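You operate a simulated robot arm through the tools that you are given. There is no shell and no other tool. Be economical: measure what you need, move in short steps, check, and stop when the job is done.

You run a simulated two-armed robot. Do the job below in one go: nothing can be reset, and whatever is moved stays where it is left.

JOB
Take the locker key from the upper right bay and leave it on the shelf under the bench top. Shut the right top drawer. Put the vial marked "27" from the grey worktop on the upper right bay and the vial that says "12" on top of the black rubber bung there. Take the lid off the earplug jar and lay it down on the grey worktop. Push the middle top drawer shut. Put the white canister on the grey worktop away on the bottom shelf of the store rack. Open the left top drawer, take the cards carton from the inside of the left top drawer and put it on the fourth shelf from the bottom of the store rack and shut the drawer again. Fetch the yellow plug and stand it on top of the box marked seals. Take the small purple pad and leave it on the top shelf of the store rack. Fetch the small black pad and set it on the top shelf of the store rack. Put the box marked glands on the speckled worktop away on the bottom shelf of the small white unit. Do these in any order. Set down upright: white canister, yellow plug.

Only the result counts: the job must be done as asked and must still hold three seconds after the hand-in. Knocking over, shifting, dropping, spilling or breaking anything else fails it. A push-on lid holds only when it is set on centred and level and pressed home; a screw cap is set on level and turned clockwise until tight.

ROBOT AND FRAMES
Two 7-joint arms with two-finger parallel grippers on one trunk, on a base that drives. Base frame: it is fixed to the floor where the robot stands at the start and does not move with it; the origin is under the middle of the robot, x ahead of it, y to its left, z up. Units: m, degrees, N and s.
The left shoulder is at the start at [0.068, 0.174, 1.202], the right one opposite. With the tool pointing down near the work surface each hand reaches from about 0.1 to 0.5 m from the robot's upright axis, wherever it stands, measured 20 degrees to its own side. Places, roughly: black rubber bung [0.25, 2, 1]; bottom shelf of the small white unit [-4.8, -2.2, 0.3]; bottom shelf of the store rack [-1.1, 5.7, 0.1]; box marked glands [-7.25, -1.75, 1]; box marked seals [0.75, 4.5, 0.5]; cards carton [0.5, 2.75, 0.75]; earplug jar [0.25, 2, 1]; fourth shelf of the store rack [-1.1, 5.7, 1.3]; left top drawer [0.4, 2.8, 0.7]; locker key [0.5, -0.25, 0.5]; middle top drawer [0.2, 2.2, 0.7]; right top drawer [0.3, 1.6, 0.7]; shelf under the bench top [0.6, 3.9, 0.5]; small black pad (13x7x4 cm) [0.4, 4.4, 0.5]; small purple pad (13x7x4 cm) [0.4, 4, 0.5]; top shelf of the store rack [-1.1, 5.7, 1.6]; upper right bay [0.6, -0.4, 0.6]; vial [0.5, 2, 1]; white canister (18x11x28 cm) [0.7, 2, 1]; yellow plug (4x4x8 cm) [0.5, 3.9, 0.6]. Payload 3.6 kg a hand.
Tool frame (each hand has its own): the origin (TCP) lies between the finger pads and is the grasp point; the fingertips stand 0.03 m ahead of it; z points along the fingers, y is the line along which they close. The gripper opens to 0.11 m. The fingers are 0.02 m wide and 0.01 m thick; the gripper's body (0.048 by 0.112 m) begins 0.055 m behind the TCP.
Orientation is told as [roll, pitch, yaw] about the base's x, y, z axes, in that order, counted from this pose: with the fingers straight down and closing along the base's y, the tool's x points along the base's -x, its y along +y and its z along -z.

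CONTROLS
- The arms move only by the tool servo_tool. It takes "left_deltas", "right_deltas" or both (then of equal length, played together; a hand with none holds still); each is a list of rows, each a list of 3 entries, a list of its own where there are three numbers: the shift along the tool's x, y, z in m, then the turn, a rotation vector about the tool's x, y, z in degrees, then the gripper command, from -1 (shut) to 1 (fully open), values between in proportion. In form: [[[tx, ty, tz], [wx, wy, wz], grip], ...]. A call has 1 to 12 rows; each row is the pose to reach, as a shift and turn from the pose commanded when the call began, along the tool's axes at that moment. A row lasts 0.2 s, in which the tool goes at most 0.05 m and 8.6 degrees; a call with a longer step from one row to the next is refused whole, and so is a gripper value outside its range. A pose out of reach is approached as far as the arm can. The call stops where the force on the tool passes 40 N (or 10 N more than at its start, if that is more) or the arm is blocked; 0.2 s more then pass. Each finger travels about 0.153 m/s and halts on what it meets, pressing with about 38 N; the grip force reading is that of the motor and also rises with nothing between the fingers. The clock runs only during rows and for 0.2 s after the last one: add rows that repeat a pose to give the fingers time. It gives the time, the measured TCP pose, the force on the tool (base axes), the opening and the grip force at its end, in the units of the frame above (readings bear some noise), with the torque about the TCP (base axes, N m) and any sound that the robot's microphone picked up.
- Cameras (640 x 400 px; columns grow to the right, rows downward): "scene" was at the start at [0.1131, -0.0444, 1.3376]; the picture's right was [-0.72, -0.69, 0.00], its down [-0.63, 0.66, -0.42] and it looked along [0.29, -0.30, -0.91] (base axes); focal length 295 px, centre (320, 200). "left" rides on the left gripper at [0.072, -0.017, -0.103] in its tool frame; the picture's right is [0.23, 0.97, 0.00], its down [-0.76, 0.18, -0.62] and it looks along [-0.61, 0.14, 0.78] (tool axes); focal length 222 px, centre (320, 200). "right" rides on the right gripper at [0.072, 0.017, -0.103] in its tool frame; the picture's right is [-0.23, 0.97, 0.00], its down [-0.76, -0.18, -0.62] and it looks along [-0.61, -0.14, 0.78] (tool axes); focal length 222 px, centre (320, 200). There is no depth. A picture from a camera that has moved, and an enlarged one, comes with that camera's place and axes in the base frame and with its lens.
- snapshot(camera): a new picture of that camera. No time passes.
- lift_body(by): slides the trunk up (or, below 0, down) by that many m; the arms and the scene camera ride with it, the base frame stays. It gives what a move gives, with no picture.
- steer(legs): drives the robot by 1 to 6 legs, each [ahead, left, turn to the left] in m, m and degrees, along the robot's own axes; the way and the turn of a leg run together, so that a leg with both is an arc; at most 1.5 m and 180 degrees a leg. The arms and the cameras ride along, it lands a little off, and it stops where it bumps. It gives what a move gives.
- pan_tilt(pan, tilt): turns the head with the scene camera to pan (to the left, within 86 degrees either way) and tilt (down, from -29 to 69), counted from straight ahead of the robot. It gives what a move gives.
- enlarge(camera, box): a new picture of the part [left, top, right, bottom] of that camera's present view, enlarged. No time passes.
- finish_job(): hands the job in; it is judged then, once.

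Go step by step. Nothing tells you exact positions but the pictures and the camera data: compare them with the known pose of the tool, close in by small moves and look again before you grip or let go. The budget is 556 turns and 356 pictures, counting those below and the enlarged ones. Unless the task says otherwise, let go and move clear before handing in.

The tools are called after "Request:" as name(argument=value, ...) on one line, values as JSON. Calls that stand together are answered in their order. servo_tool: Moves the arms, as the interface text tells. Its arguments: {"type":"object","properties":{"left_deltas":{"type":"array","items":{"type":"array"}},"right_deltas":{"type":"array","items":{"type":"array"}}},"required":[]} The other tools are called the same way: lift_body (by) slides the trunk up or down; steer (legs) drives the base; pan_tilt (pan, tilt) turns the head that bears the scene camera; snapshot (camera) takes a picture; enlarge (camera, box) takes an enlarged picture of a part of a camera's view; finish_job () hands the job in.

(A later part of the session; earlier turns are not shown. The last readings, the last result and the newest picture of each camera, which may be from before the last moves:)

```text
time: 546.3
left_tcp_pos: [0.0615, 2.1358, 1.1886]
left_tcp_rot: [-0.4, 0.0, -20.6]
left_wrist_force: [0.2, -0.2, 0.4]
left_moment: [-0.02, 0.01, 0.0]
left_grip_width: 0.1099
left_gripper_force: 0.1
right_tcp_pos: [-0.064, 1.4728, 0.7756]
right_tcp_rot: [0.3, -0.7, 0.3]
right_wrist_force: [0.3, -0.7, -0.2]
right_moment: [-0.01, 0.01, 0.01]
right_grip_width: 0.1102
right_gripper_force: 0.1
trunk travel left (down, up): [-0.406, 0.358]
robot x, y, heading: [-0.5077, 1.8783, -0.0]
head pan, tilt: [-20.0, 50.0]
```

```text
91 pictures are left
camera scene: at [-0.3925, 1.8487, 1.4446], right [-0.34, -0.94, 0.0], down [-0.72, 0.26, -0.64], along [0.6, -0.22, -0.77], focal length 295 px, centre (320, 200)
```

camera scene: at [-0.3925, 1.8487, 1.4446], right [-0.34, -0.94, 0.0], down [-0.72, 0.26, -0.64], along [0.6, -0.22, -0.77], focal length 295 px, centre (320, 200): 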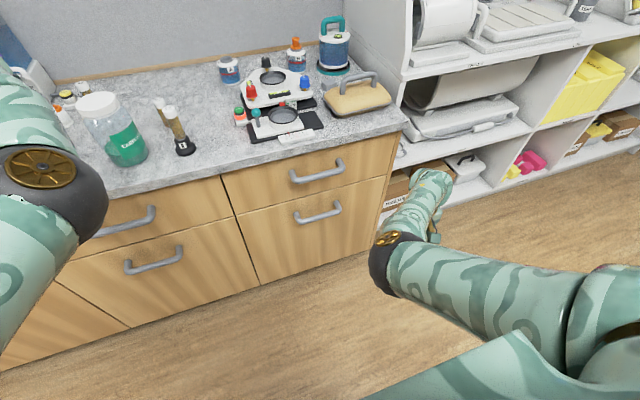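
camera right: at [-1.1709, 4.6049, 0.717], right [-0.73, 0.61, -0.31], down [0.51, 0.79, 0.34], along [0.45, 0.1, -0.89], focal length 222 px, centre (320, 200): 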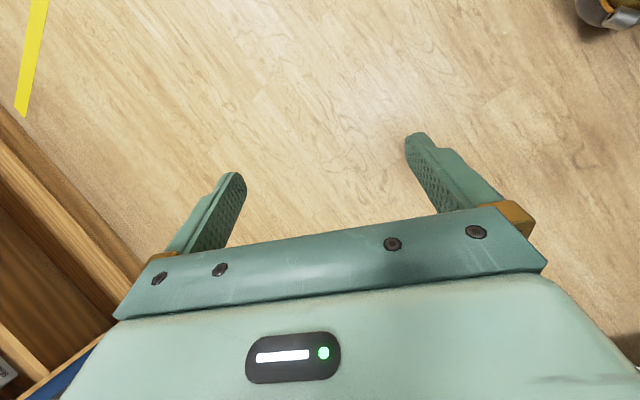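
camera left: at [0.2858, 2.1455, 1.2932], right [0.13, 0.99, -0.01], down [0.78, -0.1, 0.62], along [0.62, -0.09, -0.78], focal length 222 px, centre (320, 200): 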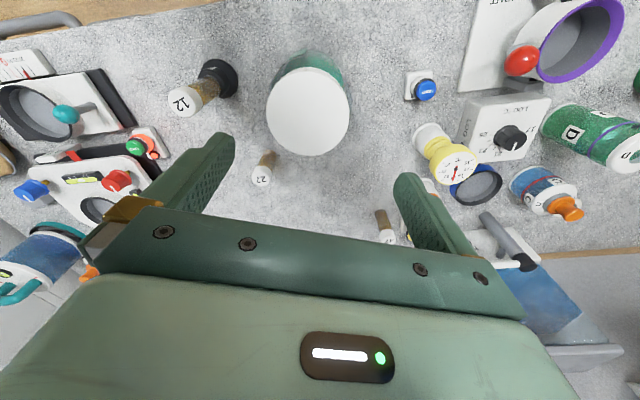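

Now tilt the right hand forward while extending it.

Request:
servo_tool(right_deltas=[[[-0.02, 0.01, 0], [0, -8, 0], 1], [[-0.04, 0.02, 0], [0, -16, 0], 1], [[-0.06, 0.03, 0], [0, -24, 0], 1], [[-0.08, 0.04, 0], [0, -32, 0], 1], [[-0.09, 0.05, -0.02], [0, -40, 0], 1], [[-0.1, 0.06, -0.04], [0, -48, 0], 1], [[-0.1, 0.07, -0.06], [0, -56, 0], 1], [[-0.1, 0.08, -0.08], [0, -64, 0], 1], [[-0.1, 0.08, -0.1], [0, -72, 0], 1]])

Request:
snapshot(camera="scene")

Request:
snapshot(camera="right")

```text
time: 548.3
left_tcp_pos: [0.0612, 2.1362, 1.1903]
left_tcp_rot: [-0.3, 0.0, -20.5]
left_wrist_force: [-0.6, -0.4, -0.3]
left_moment: [-0.01, -0.01, -0.02]
left_grip_width: 0.11
left_gripper_force: 0.1
right_tcp_pos: [0.035, 1.5546, 0.8803]
right_tcp_rot: [1.4, -72.9, -0.8]
right_wrist_force: [0.3, -1.0, 0.4]
right_moment: [0.01, 0.03, 0.0]
right_grip_width: 0.1098
right_gripper_force: 0.1
right hand out of reach, approached as far as the arm can: row 6
trunk travel left (down, up): [-0.406, 0.358]
robot x, y, heading: [-0.5087, 1.8762, -0.2]
head pan, tilt: [-20.0, 50.0]
```

```text
90 pictures are left
camera scene: at [-0.3926, 1.8488, 1.4446], right [-0.34, -0.94, 0.0], down [-0.72, 0.26, -0.64], along [0.6, -0.22, -0.77], focal length 295 px, centre (320, 200)
```

scene: 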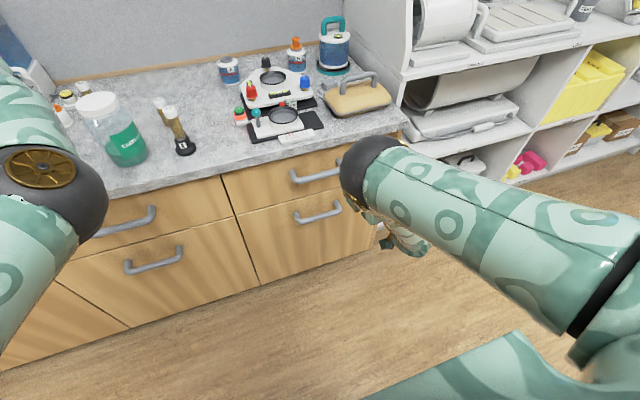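

```text
89 pictures are left
camera right: at [-0.0858, 1.5706, 0.8403], right [0.06, 0.97, 0.22], down [-0.37, -0.19, 0.91], along [0.93, -0.14, 0.35], focal length 222 px, centre (320, 200)
```

right: 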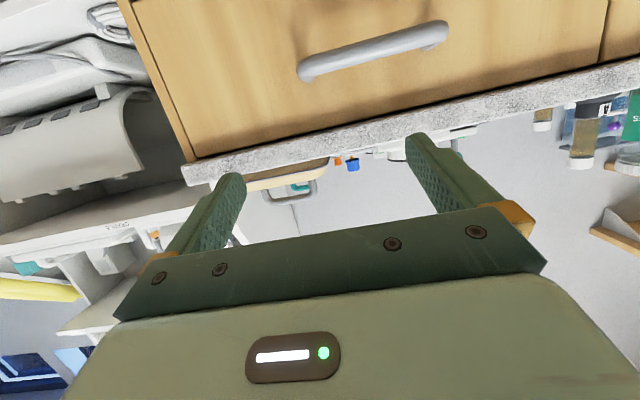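

Request:
servo_tool(right_deltas=[[[-0.04, 0, 0], [0, 0, 0], 1], [[-0.08, 0, 0.015], [0, 0, 0], 1], [[-0.12, 0, 0.03], [0, 0, 0], 1], [[-0.14, 0, 0.07], [0, 0, 0], 1]])

Request:
snapshot(camera="scene")

```text
time: 549.3
left_tcp_pos: [0.0629, 2.1363, 1.1892]
left_tcp_rot: [-0.4, 0.0, -20.7]
left_wrist_force: [-0.2, 0.2, 0.3]
left_moment: [0.01, 0.0, -0.02]
left_grip_width: 0.1099
left_gripper_force: 0.0
right_tcp_pos: [0.1438, 1.5541, 0.9906]
right_tcp_rot: [1.4, -72.6, -0.8]
right_wrist_force: [0.3, -0.3, -0.1]
right_moment: [0.01, 0.03, -0.01]
right_grip_width: 0.1101
right_gripper_force: 0.1
trunk travel left (down, up): [-0.406, 0.358]
robot x, y, heading: [-0.5083, 1.8761, -0.2]
head pan, tilt: [-20.0, 50.0]
```

```text
88 pictures are left
camera scene: at [-0.3916, 1.8483, 1.4444], right [-0.35, -0.94, 0.0], down [-0.72, 0.26, -0.64], along [0.6, -0.22, -0.77], focal length 295 px, centre (320, 200)
```

scene: 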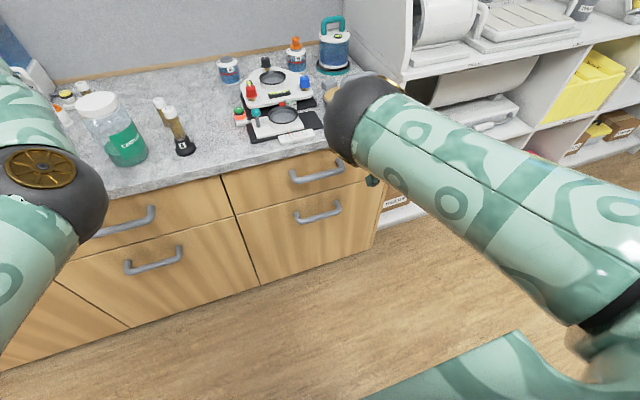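

Better arrangement: left hand holds the jar low from the front-left, right hand unscrews from above. Bring the right hand back to pointing down, higher up.

Request:
servo_tool(right_deltas=[[[-0.03, 0, -0.01], [0, 8, 0], 1], [[-0.06, 0, -0.025], [0, 16, 0], 1], [[-0.09, 0, -0.04], [0, 24, 0], 1], [[-0.12, 0, -0.06], [0, 32, 0], 1], [[-0.15, 0, -0.08], [0, 40, 0], 1], [[-0.17, 0, -0.09], [0, 48, 0], 1], [[-0.19, 0, -0.1], [0, 56, 0], 1], [[-0.2, 0, -0.1], [0, 64, 0], 1], [[-0.2, 0, -0.1], [0, 72, 0], 1]])

Request:
snapshot(camera="scene")

```text
time: 551.3
left_tcp_pos: [0.0616, 2.1355, 1.1885]
left_tcp_rot: [-0.3, 0.0, -20.5]
left_wrist_force: [-0.6, 0.6, -0.2]
left_moment: [0.02, 0.0, -0.03]
left_grip_width: 0.1101
left_gripper_force: 0.1
right_tcp_pos: [0.1068, 1.5497, 1.2113]
right_tcp_rot: [0.3, -0.4, 0.3]
right_wrist_force: [0.7, -0.1, -0.5]
right_moment: [0.02, 0.02, 0.0]
right_grip_width: 0.1101
right_gripper_force: 0.1
trunk travel left (down, up): [-0.406, 0.358]
robot x, y, heading: [-0.5097, 1.8731, -0.1]
head pan, tilt: [-20.0, 50.0]
```

```text
87 pictures are left
camera scene: at [-0.3921, 1.8479, 1.4445], right [-0.34, -0.94, 0.0], down [-0.72, 0.26, -0.64], along [0.6, -0.22, -0.77], focal length 295 px, centre (320, 200)
```

scene: 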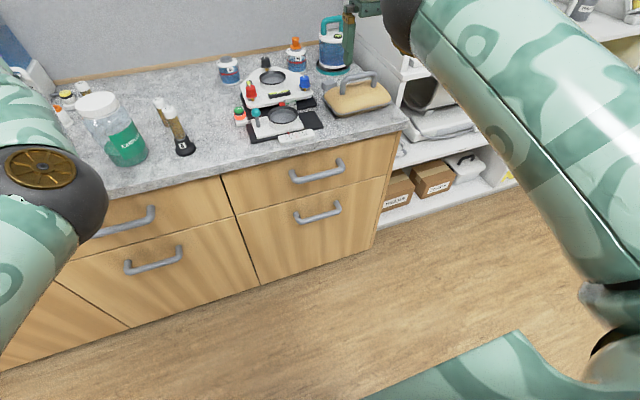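

Request:
servo_tool(left_deltas=[[[0, 0, 0], [0, 0, -7], 1], [[0, 0, 0], [0, 0, -14], 1], [[0, 0, 0], [0, 0, -20.5], 1]])

Request:
servo_tool(left_deltas=[[[0, 0, 0.02], [0, -8, 0], 1], [[0, 0, 0.05], [0, -16, 0], 1], [[0, 0, 0.08], [0, -24, 0], 1], [[0, 0, 0.11], [0, -32, 0], 1], [[0, 0, 0.14], [0, -40, 0], 1], [[0, 0, 0.17], [0, -48, 0], 1], [[0, 0, 0.2], [0, -56, 0], 1], [[0, 0, 0.22], [0, -64, 0], 1], [[0, 0, 0.23], [0, -70, 0], 1]])

Request:
steer(legs=[[0, 0.2, 0]])

Request:
snapshot(camera="left")

```text
time: 552.1
left_tcp_pos: [0.063, 2.1363, 1.1902]
left_tcp_rot: [-0.4, 0.2, 0.0]
left_wrist_force: [-0.5, 0.0, -0.1]
left_moment: [-0.01, 0.01, 0.02]
left_grip_width: 0.1101
left_gripper_force: 0.1
right_tcp_pos: [0.1066, 1.5508, 1.2127]
right_tcp_rot: [0.4, -0.7, 0.4]
right_wrist_force: [-0.3, 0.7, -0.6]
right_moment: [0.01, 0.0, 0.0]
right_grip_width: 0.11
right_gripper_force: 0.0
trunk travel left (down, up): [-0.406, 0.358]
robot x, y, heading: [-0.5045, 1.8756, -0.4]
head pan, tilt: [-20.0, 50.0]
```

```text
time: 554.1
left_tcp_pos: [0.061, 2.1305, 0.9586]
left_tcp_rot: [-1.7, -70.0, 1.2]
left_wrist_force: [0.2, 0.7, 0.4]
left_moment: [0.02, 0.0, 0.03]
left_grip_width: 0.1102
left_gripper_force: 0.0
right_tcp_pos: [0.1066, 1.5499, 1.2125]
right_tcp_rot: [0.4, -0.8, 0.3]
right_wrist_force: [-0.3, 1.0, 0.0]
right_moment: [-0.01, -0.01, -0.04]
right_grip_width: 0.1099
right_gripper_force: 0.0
trunk travel left (down, up): [-0.406, 0.358]
robot x, y, heading: [-0.5076, 1.8742, -0.1]
head pan, tilt: [-20.0, 50.0]
```

```text
time: 555.7
left_tcp_pos: [0.0616, 2.3361, 0.9598]
left_tcp_rot: [-1.5, -69.9, 1.2]
left_wrist_force: [0.4, 0.5, -0.2]
left_moment: [-0.01, 0.03, 0.03]
left_grip_width: 0.1098
left_gripper_force: 0.1
right_tcp_pos: [0.1083, 1.7535, 1.2129]
right_tcp_rot: [0.3, -0.6, 0.5]
right_wrist_force: [-0.7, 0.4, 0.5]
right_moment: [-0.06, -0.04, 0.01]
right_grip_width: 0.11
right_gripper_force: 0.0
trunk travel left (down, up): [-0.406, 0.358]
robot x, y, heading: [-0.5108, 2.0815, 0.1]
head pan, tilt: [-20.0, 50.0]
```

```text
86 pictures are left
camera left: at [-0.0592, 2.3186, 0.9268], right [-0.08, 0.97, -0.22], down [-0.32, 0.19, 0.93], along [0.94, 0.14, 0.3], focal length 222 px, centre (320, 200)
```

left: 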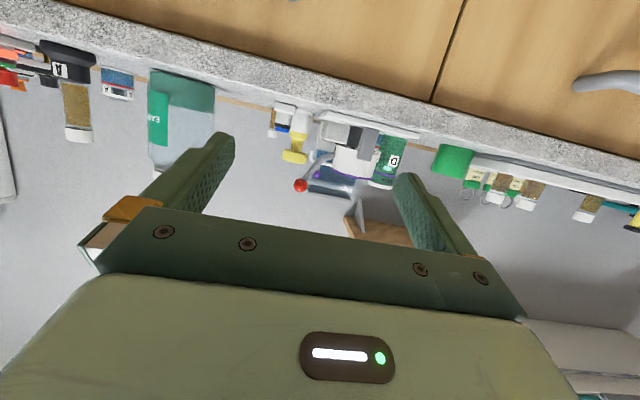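

Request:
servo_tool(left_deltas=[[[0, -0.045, 0], [0, 0, 0], 1], [[0, -0.09, 0], [0, 0, 0], 1], [[0, -0.135, 0], [0, 0, 0], 1]])

Request:
steer(legs=[[0.12, -0.079, 0]])

Request:
snapshot(camera="left")

Request:
pan_tilt(pan=0, tilt=45)

Request:
snapshot(camera="scene")

```text
time: 556.4
left_tcp_pos: [0.0723, 2.3133, 0.9661]
left_tcp_rot: [32.1, -68.7, -28.4]
left_wrist_force: [-0.4, -0.4, 0.9]
left_moment: [0.04, 0.0, 0.0]
left_grip_width: 0.11
left_gripper_force: 0.0
right_tcp_pos: [0.1074, 1.7532, 1.2124]
right_tcp_rot: [0.3, -0.7, 0.5]
right_wrist_force: [0.0, -0.2, -1.1]
right_moment: [0.04, 0.0, 0.02]
right_grip_width: 0.11
right_gripper_force: 0.0
trunk travel left (down, up): [-0.406, 0.358]
robot x, y, heading: [-0.5054, 2.0772, -0.1]
head pan, tilt: [-20.0, 50.0]
stopped in row 3 (left hand): the arm was blocked; the commanded pose is now the measured one
```

```text
time: 557.8
left_tcp_pos: [0.1925, 2.2358, 0.9645]
left_tcp_rot: [32.2, -68.6, -28.2]
left_wrist_force: [-0.3, 0.0, 0.3]
left_moment: [0.05, 0.03, 0.04]
left_grip_width: 0.11
left_gripper_force: 0.0
right_tcp_pos: [0.2273, 1.6745, 1.2111]
right_tcp_rot: [0.4, -0.5, 0.7]
right_wrist_force: [0.2, 0.6, 0.0]
right_moment: [0.01, 0.02, 0.01]
right_grip_width: 0.1101
right_gripper_force: 0.0
trunk travel left (down, up): [-0.406, 0.358]
robot x, y, heading: [-0.3891, 1.9969, 0.0]
head pan, tilt: [-20.0, 50.0]
```

```text
85 pictures are left
camera left: at [0.0725, 2.2211, 0.9249], right [-0.11, 0.99, -0.02], down [-0.35, -0.02, 0.94], along [0.93, 0.11, 0.35], focal length 222 px, centre (320, 200)
```

left: 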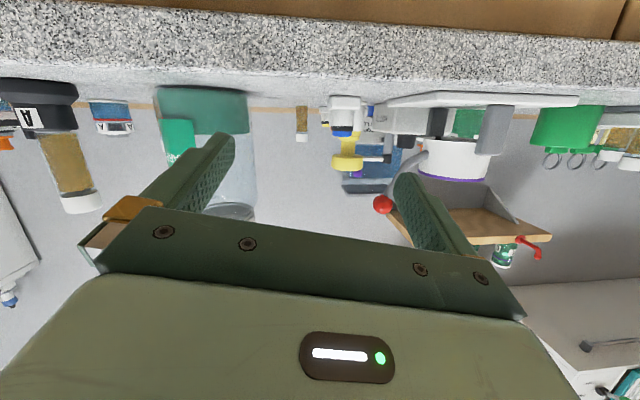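

```text
time: 558.6
left_tcp_pos: [0.1913, 2.2379, 0.9653]
left_tcp_rot: [32.4, -68.6, -28.4]
left_wrist_force: [0.1, -0.2, 0.2]
left_moment: [-0.07, 0.02, 0.01]
left_grip_width: 0.1097
left_gripper_force: 0.1
right_tcp_pos: [0.2261, 1.6743, 1.211]
right_tcp_rot: [0.5, -0.7, 0.6]
right_wrist_force: [0.5, 0.4, -0.2]
right_moment: [0.05, 0.03, 0.0]
right_grip_width: 0.1099
right_gripper_force: 0.0
trunk travel left (down, up): [-0.406, 0.358]
robot x, y, heading: [-0.3875, 1.9989, -0.0]
head pan, tilt: [0.0, 45.0]
```

```text
84 pictures are left
camera scene: at [-0.2652, 1.9977, 1.4516], right [0.0, -1.0, 0.0], down [-0.71, 0.0, -0.71], along [0.71, 0.0, -0.71], focal length 295 px, centre (320, 200)
```

scene: 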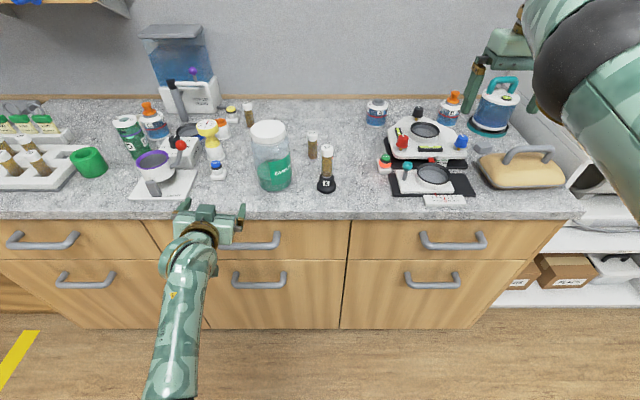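

The left arm naturally sits at y≈0.24 from the robot. Test pulling it 9 cm closer so the right hand can reach over too.

Request:
servo_tool(left_deltas=[[[0.0, 0, -0.03], [0, 0, 0], 1], [[0.0, 0, -0.06], [0, 0, 0], 1], [[0.0, 0, -0.09], [0, 0, 0], 1]])

Request:
servo_tool(right_deltas=[[[0.02, 0.04, 0], [0, 0, 0], 1], [[0.04, 0.08, 0], [0, 0, 0], 1], [[0.06, 0.12, 0], [0, 0, 0], 1], [[0.08, 0.16, 0], [0, 0, 0], 1], [[0.1, 0.2, 0], [0, 0, 0], 1], [[0.1, 0.24, 0], [0, 0, 0], 1]])

Request:
snapshot(camera="scene")

```text
time: 559.4
left_tcp_pos: [0.1106, 2.2487, 1.0019]
left_tcp_rot: [42.6, -67.6, -38.1]
left_wrist_force: [-0.6, -0.2, -0.2]
left_moment: [-0.04, 0.01, 0.02]
left_grip_width: 0.1098
left_gripper_force: 0.1
right_tcp_pos: [0.2253, 1.6748, 1.2127]
right_tcp_rot: [0.4, -0.7, 0.5]
right_wrist_force: [0.1, 0.4, -0.2]
right_moment: [0.0, -0.04, -0.04]
right_grip_width: 0.1096
right_gripper_force: 0.1
trunk travel left (down, up): [-0.406, 0.358]
robot x, y, heading: [-0.3905, 1.9997, 0.3]
head pan, tilt: [0.0, 45.0]
```

```text
time: 560.8
left_tcp_pos: [0.1091, 2.247, 0.9944]
left_tcp_rot: [41.4, -66.9, -37.2]
left_wrist_force: [-0.3, 0.7, -0.2]
left_moment: [0.0, 0.03, -0.03]
left_grip_width: 0.11
left_gripper_force: 0.0
right_tcp_pos: [0.218, 1.9083, 1.2322]
right_tcp_rot: [0.3, -0.4, 0.5]
right_wrist_force: [1.2, 1.0, -0.5]
right_moment: [-0.04, 0.04, 0.02]
right_grip_width: 0.11
right_gripper_force: 0.1
right hand out of reach, approached as far as the arm can: row 3, 4, 5, 6
trunk travel left (down, up): [-0.406, 0.358]
robot x, y, heading: [-0.3894, 1.994, -0.0]
head pan, tilt: [0.0, 45.0]
```

```text
83 pictures are left
camera scene: at [-0.2632, 2.0003, 1.4513], right [0.0, -1.0, 0.0], down [-0.71, 0.0, -0.71], along [0.71, 0.0, -0.71], focal length 295 px, centre (320, 200)
```

scene: 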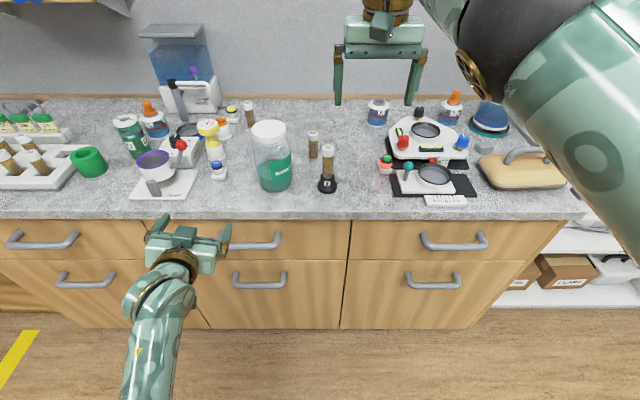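

Have the left hand point inward (yaw −38°) so its wrist stays left: remove the roll.

Request:
servo_tool(left_deltas=[[[0, 0, 0], [8, 0, 0], 1], [[0, 0, 0], [16, 0, 0], 1], [[0, 0, 0], [24, 0, 0], 1], [[0, 0, 0], [32, -1, 0], 1], [[0, 0, 0], [40, -2, 0], 1]])

Request:
snapshot(camera="left")

```text
time: 562.0
left_tcp_pos: [0.1055, 2.228, 0.9919]
left_tcp_rot: [-7.0, -70.5, -29.3]
left_wrist_force: [1.0, -0.2, 0.3]
left_moment: [0.02, -0.05, -0.02]
left_grip_width: 0.1101
left_gripper_force: 0.1
right_tcp_pos: [0.2179, 1.907, 1.2325]
right_tcp_rot: [0.3, -0.4, 0.7]
right_wrist_force: [0.3, -0.7, 0.2]
right_moment: [-0.02, 0.03, 0.03]
right_grip_width: 0.1098
right_gripper_force: 0.1
trunk travel left (down, up): [-0.406, 0.358]
robot x, y, heading: [-0.3895, 1.9954, -0.1]
head pan, tilt: [0.0, 45.0]
```

```text
82 pictures are left
camera left: at [-0.0022, 2.2844, 0.9578], right [0.5, 0.83, -0.25], down [-0.15, 0.37, 0.92], along [0.85, -0.42, 0.31], focal length 222 px, centre (320, 200)
```

left: 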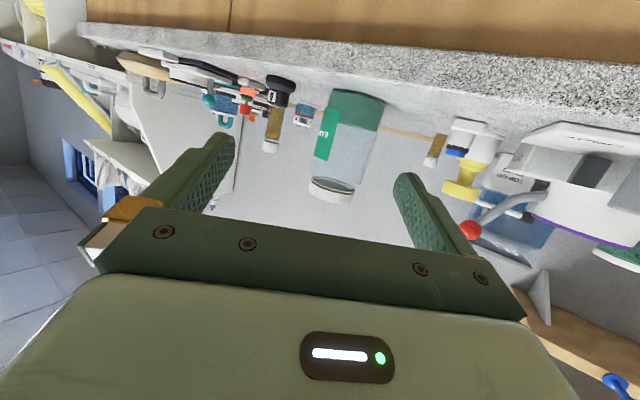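

The jar is straight ahead of the left hand. Shift the left hand further right relative to the robot.

Request:
servo_tool(left_deltas=[[[-0.007, -0.035, 0.024], [0, 0, 0], 1], [[-0.014, -0.07, 0.048], [0, 0, 0], 1], [[-0.0216, -0.1057, 0.0724], [0, 0, 0], 1]])

Request:
snapshot(camera="scene")

```text
time: 562.8
left_tcp_pos: [0.1048, 2.0965, 0.9928]
left_tcp_rot: [-6.8, -70.6, -29.3]
left_wrist_force: [-0.1, -0.3, -0.1]
left_moment: [-0.01, 0.01, -0.01]
left_grip_width: 0.1099
left_gripper_force: 0.0
right_tcp_pos: [0.2159, 1.9056, 1.2323]
right_tcp_rot: [0.3, -0.6, 0.6]
right_wrist_force: [-0.5, -0.2, -0.6]
right_moment: [0.03, -0.01, -0.02]
right_grip_width: 0.1099
right_gripper_force: 0.2
trunk travel left (down, up): [-0.406, 0.358]
robot x, y, heading: [-0.3896, 2.0005, -0.0]
head pan, tilt: [0.0, 45.0]
```

```text
81 pictures are left
camera scene: at [-0.2648, 1.9966, 1.4515], right [0.0, -1.0, 0.0], down [-0.71, 0.0, -0.71], along [0.71, 0.0, -0.71], focal length 295 px, centre (320, 200)
```

scene: 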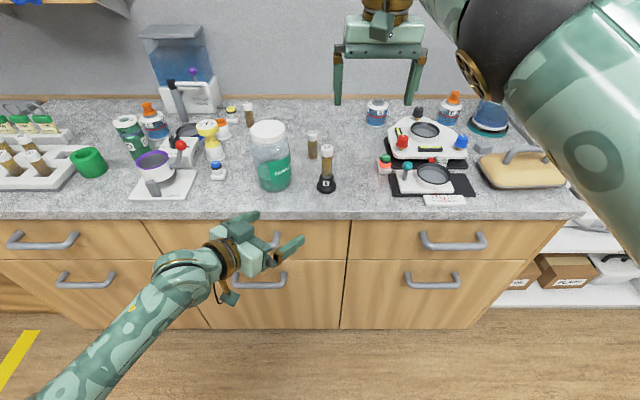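

Request:
servo_tool(left_deltas=[[[0.02, 0.001, 0.007], [0, 0, 0], 1], [[0.0397, 0.0014, 0.0138], [0, 0, 0], 1]])

Request:
steer(legs=[[0.146, 0.1, 0]])

Request:
snapshot(camera="left")

```text
time: 563.4
left_tcp_pos: [0.1052, 2.0969, 0.9505]
left_tcp_rot: [-6.8, -70.5, -29.4]
left_wrist_force: [0.4, -0.1, 0.5]
left_moment: [-0.01, 0.0, 0.0]
left_grip_width: 0.1097
left_gripper_force: 0.0
right_tcp_pos: [0.2168, 1.9068, 1.2334]
right_tcp_rot: [0.4, -0.4, 0.5]
right_wrist_force: [-0.5, -0.2, -0.9]
right_moment: [0.02, 0.03, 0.0]
right_grip_width: 0.1101
right_gripper_force: 0.0
trunk travel left (down, up): [-0.406, 0.358]
robot x, y, heading: [-0.3903, 1.9967, -0.0]
head pan, tilt: [0.0, 45.0]
```

```text
time: 564.9
left_tcp_pos: [0.2532, 2.1996, 0.9497]
left_tcp_rot: [-7.0, -70.6, -29.2]
left_wrist_force: [0.3, 0.7, 0.3]
left_moment: [-0.02, -0.01, -0.01]
left_grip_width: 0.1101
left_gripper_force: 0.0
right_tcp_pos: [0.3637, 2.0102, 1.2332]
right_tcp_rot: [0.3, -0.6, 0.8]
right_wrist_force: [0.6, 0.6, -0.2]
right_moment: [0.02, 0.01, -0.01]
right_grip_width: 0.1101
right_gripper_force: 0.2
trunk travel left (down, up): [-0.406, 0.358]
robot x, y, heading: [-0.2421, 2.1019, 0.0]
head pan, tilt: [0.0, 45.0]
```

```text
80 pictures are left
camera left: at [0.144, 2.2559, 0.9161], right [0.5, 0.83, -0.25], down [-0.15, 0.37, 0.92], along [0.85, -0.42, 0.31], focal length 222 px, centre (320, 200)
```

left: 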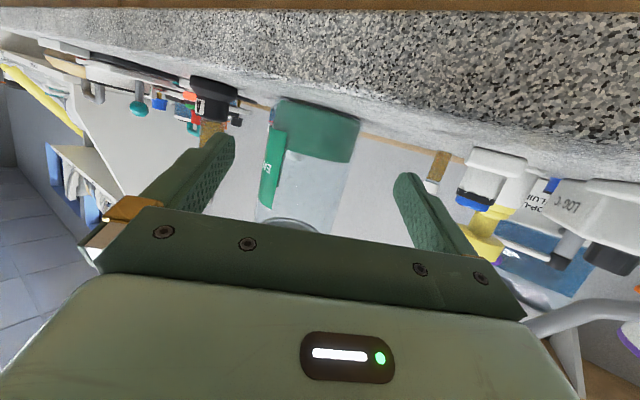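

Aligned. Advance onto the jar body with the arm.

Request:
servo_tool(left_deltas=[[[-0.013, -0.004, 0.037], [0, 0, 0], 1], [[-0.026, -0.005, 0.075], [0, 0, 0], 1], [[-0.0397, -0.0056, 0.1126], [0, 0, 0], 1], [[-0.0397, -0.0056, 0.1126], [0, 0, 0], 1]])

Request:
snapshot(camera="left")

```text
time: 565.9
left_tcp_pos: [0.3447, 2.1255, 0.9507]
left_tcp_rot: [-6.9, -70.7, -29.4]
left_wrist_force: [0.1, 0.2, 0.7]
left_moment: [0.0, 0.03, 0.0]
left_grip_width: 0.1098
left_gripper_force: 0.1
right_tcp_pos: [0.364, 2.0097, 1.2334]
right_tcp_rot: [0.3, -0.6, 0.6]
right_wrist_force: [-1.6, 0.4, -0.5]
right_moment: [0.07, 0.01, 0.01]
right_grip_width: 0.1099
right_gripper_force: 0.0
trunk travel left (down, up): [-0.406, 0.358]
robot x, y, heading: [-0.2417, 2.0976, 0.0]
head pan, tilt: [0.0, 45.0]
```

```text
79 pictures are left
camera left: at [0.2371, 2.1816, 0.9166], right [0.5, 0.83, -0.25], down [-0.15, 0.37, 0.92], along [0.85, -0.42, 0.31], focal length 222 px, centre (320, 200)
```

left: 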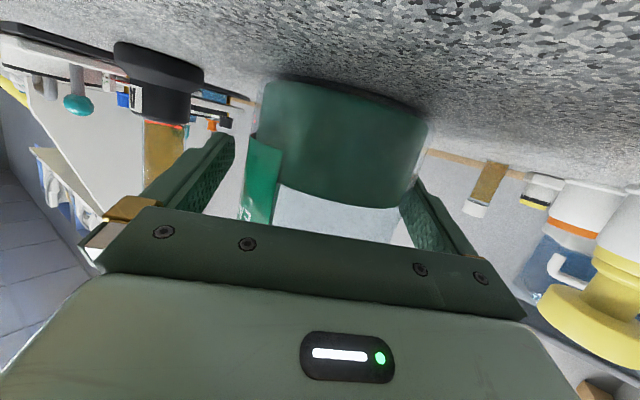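

Jar is between the fingers. Close on it, then bring the right hand over the lid.

Request:
servo_tool(left_deltas=[[[0, 0, 0], [0, 0, 0], 0.7], [[0, 0, 0], [0, 0, 0], 0.5], [[0, 0, 0], [0, 0, 0], -1], [[0, 0, 0], [0, 0, 0], -1]])

Request:
servo_tool(right_deltas=[[[0.003, 0.03, 0], [0, 0, 0], 1], [[0.006, 0.06, 0.01], [0, 0, 0], 1], [[0.01, 0.09, 0.03], [0, 0, 0], 1], [[0.01, 0.11, 0.06], [0, 0, 0], 1]])

Request:
snapshot(camera="right")

Request:
snapshot(camera="scene")

```text
time: 566.9
left_tcp_pos: [0.345, 2.1265, 0.95]
left_tcp_rot: [-6.8, -70.6, -29.3]
left_wrist_force: [1.4, 0.6, 0.9]
left_moment: [0.13, -0.18, -0.02]
left_grip_width: 0.0946
left_gripper_force: 38.3
right_tcp_pos: [0.364, 2.0085, 1.2333]
right_tcp_rot: [0.5, -0.5, 0.7]
right_wrist_force: [-0.3, -0.3, 0.6]
right_moment: [0.03, -0.03, -0.03]
right_grip_width: 0.1101
right_gripper_force: 0.0
trunk travel left (down, up): [-0.406, 0.358]
robot x, y, heading: [-0.2488, 2.1038, -0.3]
head pan, tilt: [0.0, 45.0]
```

```text
time: 567.9
left_tcp_pos: [0.3447, 2.1257, 0.9509]
left_tcp_rot: [-6.7, -70.6, -29.4]
left_wrist_force: [1.3, -0.2, 2.9]
left_moment: [0.17, -0.16, 0.0]
left_grip_width: 0.0947
left_gripper_force: 38.2
right_tcp_pos: [0.349, 2.094, 1.1977]
right_tcp_rot: [0.3, -0.4, 0.7]
right_wrist_force: [0.0, 0.5, 0.2]
right_moment: [0.01, 0.01, -0.01]
right_grip_width: 0.11
right_gripper_force: 0.0
right hand out of reach, approached as far as the arm can: row 3, 4
trunk travel left (down, up): [-0.406, 0.358]
robot x, y, heading: [-0.2431, 2.0979, -0.2]
head pan, tilt: [0.0, 45.0]
```

```text
78 pictures are left
camera right: at [0.2755, 2.1097, 1.301], right [0.22, 0.98, 0.01], down [0.76, -0.17, 0.63], along [0.61, -0.13, -0.78], focal length 222 px, centre (320, 200)
```

right: 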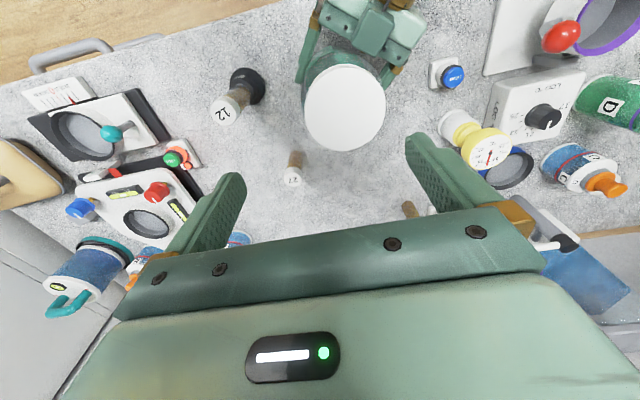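

```text
77 pictures are left
camera scene: at [-0.1185, 2.0995, 1.4516], right [0.0, -1.0, 0.0], down [-0.71, 0.0, -0.71], along [0.71, 0.0, -0.71], focal length 295 px, centre (320, 200)
```

scene: 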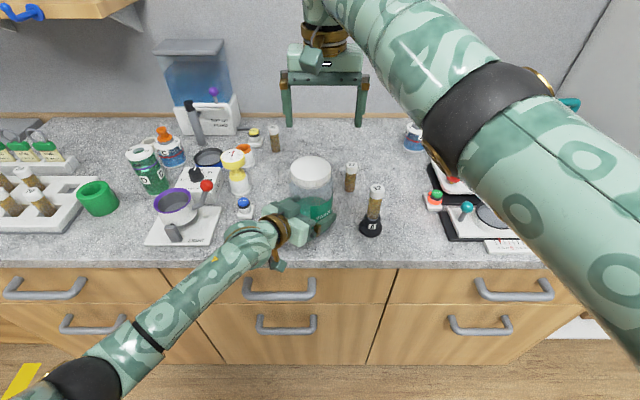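

Left holds the jar. Lower the right hand over the lid at (0.347, 2.121).

Request:
servo_tool(right_deltas=[[[0.001, 0.014, 0.02], [0, 0, 0], 1], [[0.002, 0.027, 0.05], [0, 0, 0], 1], [[0.002, 0.027, 0.08], [0, 0, 0], 1], [[0.002, 0.027, 0.1], [0, 0, 0], 1]])

Request:
snapshot(camera="right")

```text
time: 569.0
left_tcp_pos: [0.3449, 2.1265, 0.9504]
left_tcp_rot: [-6.5, -70.6, -29.4]
left_wrist_force: [-0.3, 0.7, 2.8]
left_moment: [-0.13, 0.3, 0.01]
left_grip_width: 0.0944
left_gripper_force: 37.9
right_tcp_pos: [0.357, 2.0973, 1.0995]
right_tcp_rot: [0.7, -1.2, 0.8]
right_wrist_force: [-3.5, -1.4, 11.7]
right_moment: [0.66, 0.21, 0.16]
right_grip_width: 0.1095
right_gripper_force: 0.1
right hand out of reach, approached as far as the arm can: row 1, 2, 3, 4
trunk travel left (down, up): [-0.406, 0.358]
robot x, y, heading: [-0.241, 2.1003, 0.3]
head pan, tilt: [0.0, 45.0]
stopped in row 4 (right hand): the force on the tool passed its limit at 44 N (the readings are from after the stop); the commanded pose is now the measured one
```

```text
76 pictures are left
camera right: at [0.2833, 2.1112, 1.2006], right [0.21, 0.98, 0.02], down [0.75, -0.18, 0.64], along [0.63, -0.12, -0.77], focal length 222 px, centre (320, 200)
```

right: 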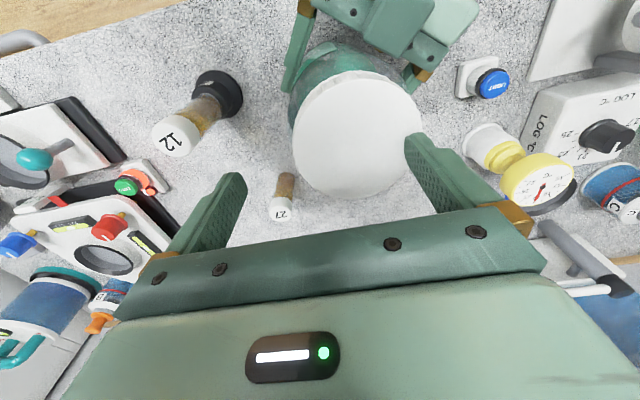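

The right hand is ~2.5 cm short in y. Raise it, and slide the jar 2.5 cm to the right with the left hand.

Request:
servo_tool(right_deltas=[[[0, 0, -0.02], [0, 0, 0], 1], [[0, 0, -0.04], [0, 0, 0], 1], [[0, 0, -0.04], [0, 0, 0], 1]], left_deltas=[[[-0.003, 0, -0.001], [0, 0, 0], -1], [[-0.006, -0.009, 0.009], [0, 0, 0], -1], [[-0.0088, -0.0177, 0.018], [0, 0, 0], -1]])

Request:
snapshot(camera="right")

```text
time: 569.8
left_tcp_pos: [0.3513, 2.1014, 0.9513]
left_tcp_rot: [-6.7, -70.3, -29.4]
left_wrist_force: [0.4, -0.2, -0.3]
left_moment: [-0.03, 0.02, 0.03]
left_grip_width: 0.0944
left_gripper_force: 37.7
right_tcp_pos: [0.3604, 2.0955, 1.1367]
right_tcp_rot: [0.7, -1.1, 0.7]
right_wrist_force: [-0.1, 0.8, 0.0]
right_moment: [0.01, -0.03, 0.0]
right_grip_width: 0.1098
right_gripper_force: 0.0
trunk travel left (down, up): [-0.406, 0.358]
robot x, y, heading: [-0.2421, 2.102, -0.1]
head pan, tilt: [0.0, 45.0]
```

```text
75 pictures are left
camera right: at [0.2853, 2.1094, 1.2369], right [0.21, 0.98, 0.02], down [0.75, -0.18, 0.63], along [0.62, -0.12, -0.77], focal length 222 px, centre (320, 200)
```

right: 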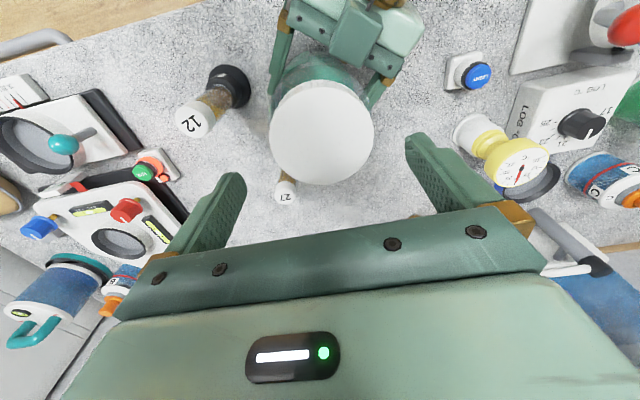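

Now aligned. Lower onto the lid and grip.

Request:
servo_tool(right_deltas=[[[0.003, 0.002, 0.02], [0, 0, 0], 1], [[0.006, 0.003, 0.045], [0, 0, 0], 1], [[0.006, 0.003, 0.066], [0, 0, 0], 1]])

Request:
snapshot(camera="right")

```text
time: 570.6
left_tcp_pos: [0.352, 2.1009, 0.9525]
left_tcp_rot: [-6.7, -70.4, -29.4]
left_wrist_force: [-0.6, 0.5, -3.5]
left_moment: [0.07, 0.01, 0.0]
left_grip_width: 0.0943
left_gripper_force: 38.3
right_tcp_pos: [0.3598, 2.0947, 1.0697]
right_tcp_rot: [0.7, -1.1, 0.8]
right_wrist_force: [-0.8, 0.4, 0.2]
right_moment: [0.0, 0.0, 0.02]
right_grip_width: 0.1098
right_gripper_force: 0.0
right hand out of reach, approached as far as the arm can: row 1, 2, 3
trunk travel left (down, up): [-0.406, 0.358]
robot x, y, heading: [-0.2407, 2.1043, -0.0]
head pan, tilt: [0.0, 45.0]
```

```text
74 pictures are left
camera right: at [0.2854, 2.1097, 1.1711], right [0.21, 0.98, 0.02], down [0.75, -0.18, 0.63], along [0.62, -0.12, -0.77], focal length 222 px, centre (320, 200)
```

right: 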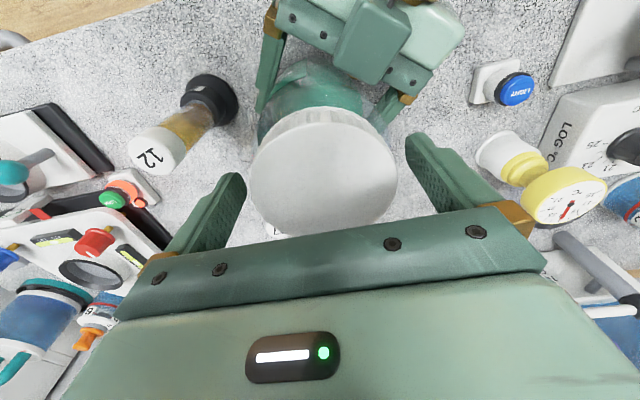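

Request:
servo_tool(right_deltas=[[[0, 0, 0], [0, 0, 0], 0.7], [[0, 0, 0], [0, 0, 0], -1], [[0, 0, 0], [0, 0, 0], -1]])

Request:
servo_tool(right_deltas=[[[0, 0, 0], [0, 0, -8], -1], [[0, 0, 0], [0, 0, -16], -1], [[0, 0, -0.0005], [0, 0, -24], -1], [[0, 0, -0.001], [0, 0, -32], -1], [[0, 0, -0.001], [0, 0, -40], -1]])

Request:
snapshot(camera="right")

```text
time: 571.4
left_tcp_pos: [0.3526, 2.1005, 0.9525]
left_tcp_rot: [-6.5, -70.3, -29.6]
left_wrist_force: [1.7, -2.0, -8.4]
left_moment: [0.33, 0.01, -0.47]
left_grip_width: 0.0941
left_gripper_force: 37.9
right_tcp_pos: [0.3583, 2.0939, 1.0692]
right_tcp_rot: [0.8, -1.0, 0.8]
right_wrist_force: [-2.3, 1.6, 3.6]
right_moment: [-0.09, 0.22, 0.48]
right_grip_width: 0.0872
right_gripper_force: 37.8
trunk travel left (down, up): [-0.406, 0.358]
robot x, y, heading: [-0.2424, 2.1017, -0.2]
head pan, tilt: [0.0, 45.0]
```

```text
time: 572.6
left_tcp_pos: [0.3506, 2.1013, 0.9544]
left_tcp_rot: [-6.3, -70.6, -29.5]
left_wrist_force: [9.1, 5.2, -4.9]
left_moment: [0.51, -0.04, 1.7]
left_grip_width: 0.0936
left_gripper_force: 37.7
right_tcp_pos: [0.3591, 2.0939, 1.0729]
right_tcp_rot: [-0.3, -1.4, 40.6]
right_wrist_force: [-4.6, -4.8, 26.5]
right_moment: [-0.24, 0.44, -1.81]
right_grip_width: 0.083
right_gripper_force: 38.1
trunk travel left (down, up): [-0.406, 0.358]
robot x, y, heading: [-0.2408, 2.1002, -0.1]
head pan, tilt: [0.0, 45.0]
```

```text
73 pictures are left
camera right: at [0.2905, 2.0588, 1.1745], right [-0.46, 0.89, 0.0], down [0.68, 0.35, 0.64], along [0.57, 0.3, -0.77], focal length 222 px, centre (320, 200)
```

right: 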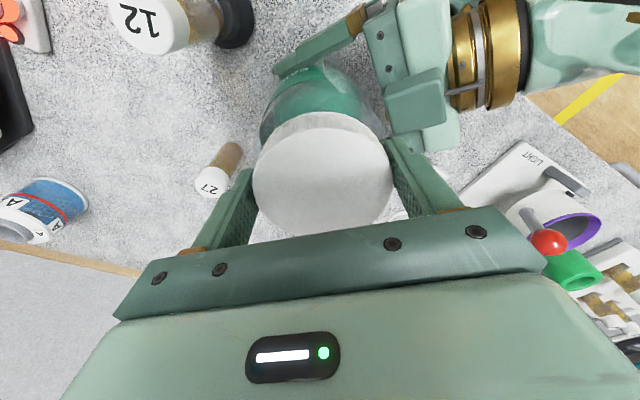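

Torque shows it's working (1.8 N·m). Continue turning while letting the hand rise a little.

Request:
servo_tool(right_deltas=[[[0, 0, -0.003], [0, 0, -8], -1], [[0, 0, -0.004], [0, 0, -16], -1], [[0, 0, -0.005], [0, 0, -24], -1], [[0, 0, -0.006], [0, 0, -32], -1], [[0, 0, -0.007], [0, 0, -40], -1], [[0, 0, -0.008], [0, 0, -48], -1]])

Request:
snapshot(camera="right")

```text
time: 574.0
left_tcp_pos: [0.3514, 2.1027, 0.9533]
left_tcp_rot: [-6.7, -70.4, -29.3]
left_wrist_force: [-3.1, 29.4, 1.6]
left_moment: [-1.56, -0.04, 0.69]
left_grip_width: 0.0927
left_gripper_force: 37.9
right_tcp_pos: [0.36, 2.0945, 1.0815]
right_tcp_rot: [-1.2, -0.5, 88.8]
right_wrist_force: [6.3, -23.7, 11.2]
right_moment: [-0.79, -0.85, -0.5]
right_grip_width: 0.0788
right_gripper_force: 38.0
trunk travel left (down, up): [-0.406, 0.358]
robot x, y, heading: [-0.2422, 2.1012, 0.1]
head pan, tilt: [0.0, 45.0]
```

```text
72 pictures are left
camera right: at [0.3395, 2.0215, 1.182], right [-0.97, 0.25, -0.02], down [0.18, 0.75, 0.63], along [0.17, 0.61, -0.77], focal length 222 px, centre (320, 200)
```

right: 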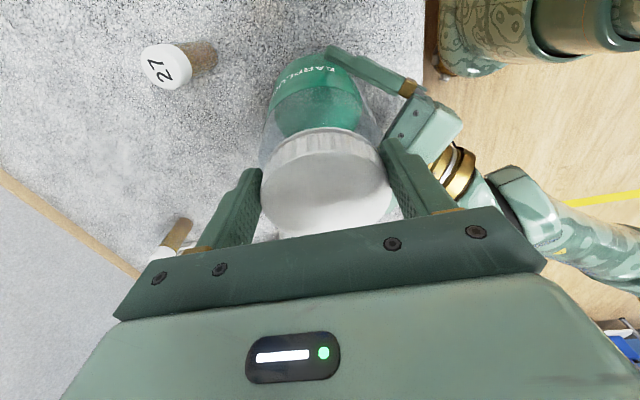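

Try lifting the lid now.

Request:
servo_tool(right_deltas=[[[0, 0, -0.008], [0, 0, 0], -1], [[0, 0, -0.018], [0, 0, 0], -1], [[0, 0, -0.03], [0, 0, 0], -1]])

Request:
snapshot(camera="right")

```text
time: 574.8
left_tcp_pos: [0.353, 2.0993, 0.9581]
left_tcp_rot: [-7.2, -70.9, -29.0]
left_wrist_force: [5.5, 3.7, 31.7]
left_moment: [-0.87, 0.51, -0.11]
left_grip_width: 0.0924
left_gripper_force: 38.3
right_tcp_pos: [0.3584, 2.0967, 1.1069]
right_tcp_rot: [-0.4, -0.9, 88.9]
right_wrist_force: [-4.5, -3.4, -35.3]
right_moment: [0.27, 0.12, 0.18]
right_grip_width: 0.0778
right_gripper_force: 38.0
trunk travel left (down, up): [-0.406, 0.358]
robot x, y, heading: [-0.2433, 2.1006, -0.1]
head pan, tilt: [0.0, 45.0]
```

```text
71 pictures are left
camera right: at [0.3391, 2.023, 1.2087], right [-0.97, 0.25, 0.0], down [0.19, 0.75, 0.64], along [0.16, 0.62, -0.77], focal length 222 px, centre (320, 200)
```

right: 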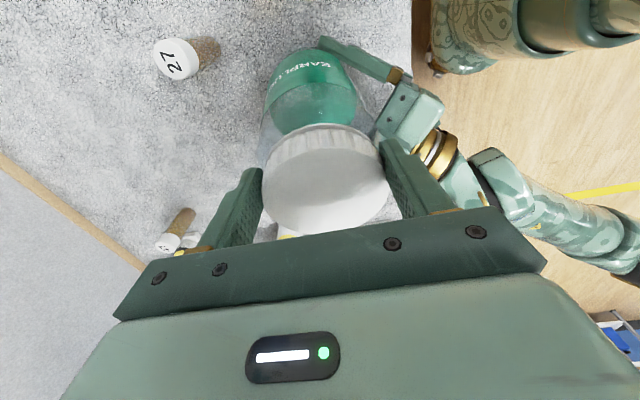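

Still attached. Lower back and keep turning further.

Request:
servo_tool(right_deltas=[[[0, 0, 0.015], [0, 0, 0], -1], [[0, 0, 0.027], [0, 0, 0], -1], [[0, 0, 0.027], [0, 0, -8], -1], [[0, 0, 0.026], [0, 0, -16], -1], [[0, 0, 0.026], [0, 0, -24], -1], [[0, 0, 0.025], [0, 0, -32], -1], [[0, 0, 0.025], [0, 0, -40], -1], [[0, 0, 0.024], [0, 0, -48], -1], [[0, 0, 0.024], [0, 0, -56], -1]])

Request:
snapshot(camera="right")

```text
time: 576.8
left_tcp_pos: [0.351, 2.1006, 0.9536]
left_tcp_rot: [-6.4, -70.6, -29.8]
left_wrist_force: [-13.6, -5.8, -15.6]
left_moment: [1.37, -2.16, 0.89]
left_grip_width: 0.0914
left_gripper_force: 38.4
right_tcp_pos: [0.3595, 2.0949, 1.0858]
right_tcp_rot: [-1.3, 0.5, 144.9]
right_wrist_force: [13.5, 6.2, 12.9]
right_moment: [-0.46, 0.52, -1.02]
right_grip_width: 0.0788
right_gripper_force: 37.8
trunk travel left (down, up): [-0.406, 0.358]
robot x, y, heading: [-0.245, 2.0987, -0.1]
head pan, tilt: [0.0, 45.0]
```

```text
70 pictures are left
camera right: at [0.4079, 2.0382, 1.1881], right [-0.75, -0.67, -0.02], down [-0.53, 0.58, 0.62], along [-0.4, 0.48, -0.78], focal length 222 px, centre (320, 200)
```

right: 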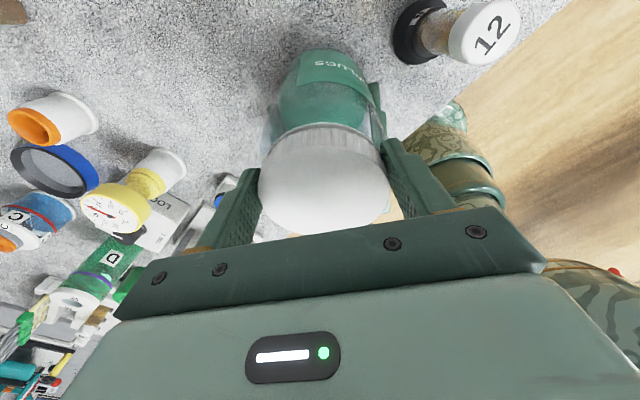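

The jar slipped only ~50° while the hand turned 145°, so the lid is turning. Re-grip: open, rotate back, lower, and turn again.

Request:
servo_tool(right_deltas=[[[0, 0, 0], [0, 0, 0], 0.9], [[0, 0, 0], [0, 0, 0], 1], [[0, 0, 0], [0, 0, 8], 1], [[0, 0, 0], [0, 0, 16], 1], [[0, 0, 0], [0, 0, 24], 1], [[0, 0, 0], [0, 0, 32], 1], [[0, 0, 0], [0, 0, 40], 1], [[0, 0, 0], [0, 0, 48], 1], [[0, 0, 0], [0, 0, 56], 1], [[0, 0, 0], [0, 0, 64], 1], [[0, 0, 0], [0, 0, 72], 1], [[0, 0, 0], [0, 0, 80], 1]])

Request:
servo_tool(right_deltas=[[[0, 0, 0], [0, 0, 8], 1], [[0, 0, 0], [0, 0, 16], 1], [[0, 0, 0], [0, 0, 24], 1], [[0, 0, 0], [0, 0, 32], 1], [[0, 0, 0], [0, 0, 40], 1], [[0, 0, 0], [0, 0, 48], 1], [[0, 0, 0.01], [0, 0, 56], 1], [[0, 0, 0.02], [0, 0, 64], 1], [[0, 0, 0.02], [0, 0, 64], 0.6], [[0, 0, 0.02], [0, 0, 64], -1], [[0, 0, 0.02], [0, 0, 64], -1]])

Request:
snapshot(camera="right")

```text
time: 579.4
left_tcp_pos: [0.352, 2.101, 0.952]
left_tcp_rot: [-6.6, -70.4, -29.4]
left_wrist_force: [0.4, 0.0, -3.0]
left_moment: [0.08, 0.01, 0.03]
left_grip_width: 0.0913
left_gripper_force: 38.7
right_tcp_pos: [0.361, 2.0941, 1.0851]
right_tcp_rot: [-0.6, -1.1, 64.5]
right_wrist_force: [-0.2, 1.1, 0.1]
right_moment: [-0.03, 0.02, 0.0]
right_grip_width: 0.1101
right_gripper_force: 0.1
trunk travel left (down, up): [-0.406, 0.358]
robot x, y, heading: [-0.2436, 2.1025, 0.0]
head pan, tilt: [0.0, 45.0]
```

```text
time: 581.8
left_tcp_pos: [0.351, 2.0987, 0.9532]
left_tcp_rot: [-6.7, -70.4, -29.6]
left_wrist_force: [-3.6, -25.4, -8.8]
left_moment: [2.02, -0.89, 0.64]
left_grip_width: 0.0917
left_gripper_force: 37.9
right_tcp_pos: [0.3595, 2.0968, 1.065]
right_tcp_rot: [1.0, -0.9, 0.8]
right_wrist_force: [2.6, 24.7, 5.1]
right_moment: [0.8, 0.65, -0.85]
right_grip_width: 0.0922
right_gripper_force: 38.0
trunk travel left (down, up): [-0.406, 0.358]
robot x, y, heading: [-0.2416, 2.1004, 0.1]
head pan, tilt: [0.0, 45.0]
```

```text
69 pictures are left
camera right: at [0.2846, 2.1108, 1.1676], right [0.21, 0.98, 0.02], down [0.75, -0.18, 0.63], along [0.62, -0.12, -0.77], focal length 222 px, centre (320, 200)
```

right: 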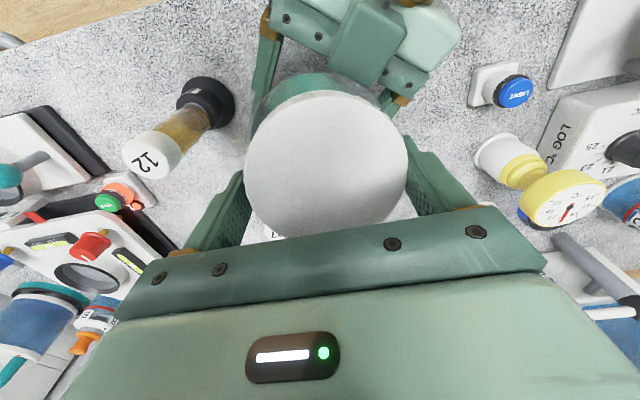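

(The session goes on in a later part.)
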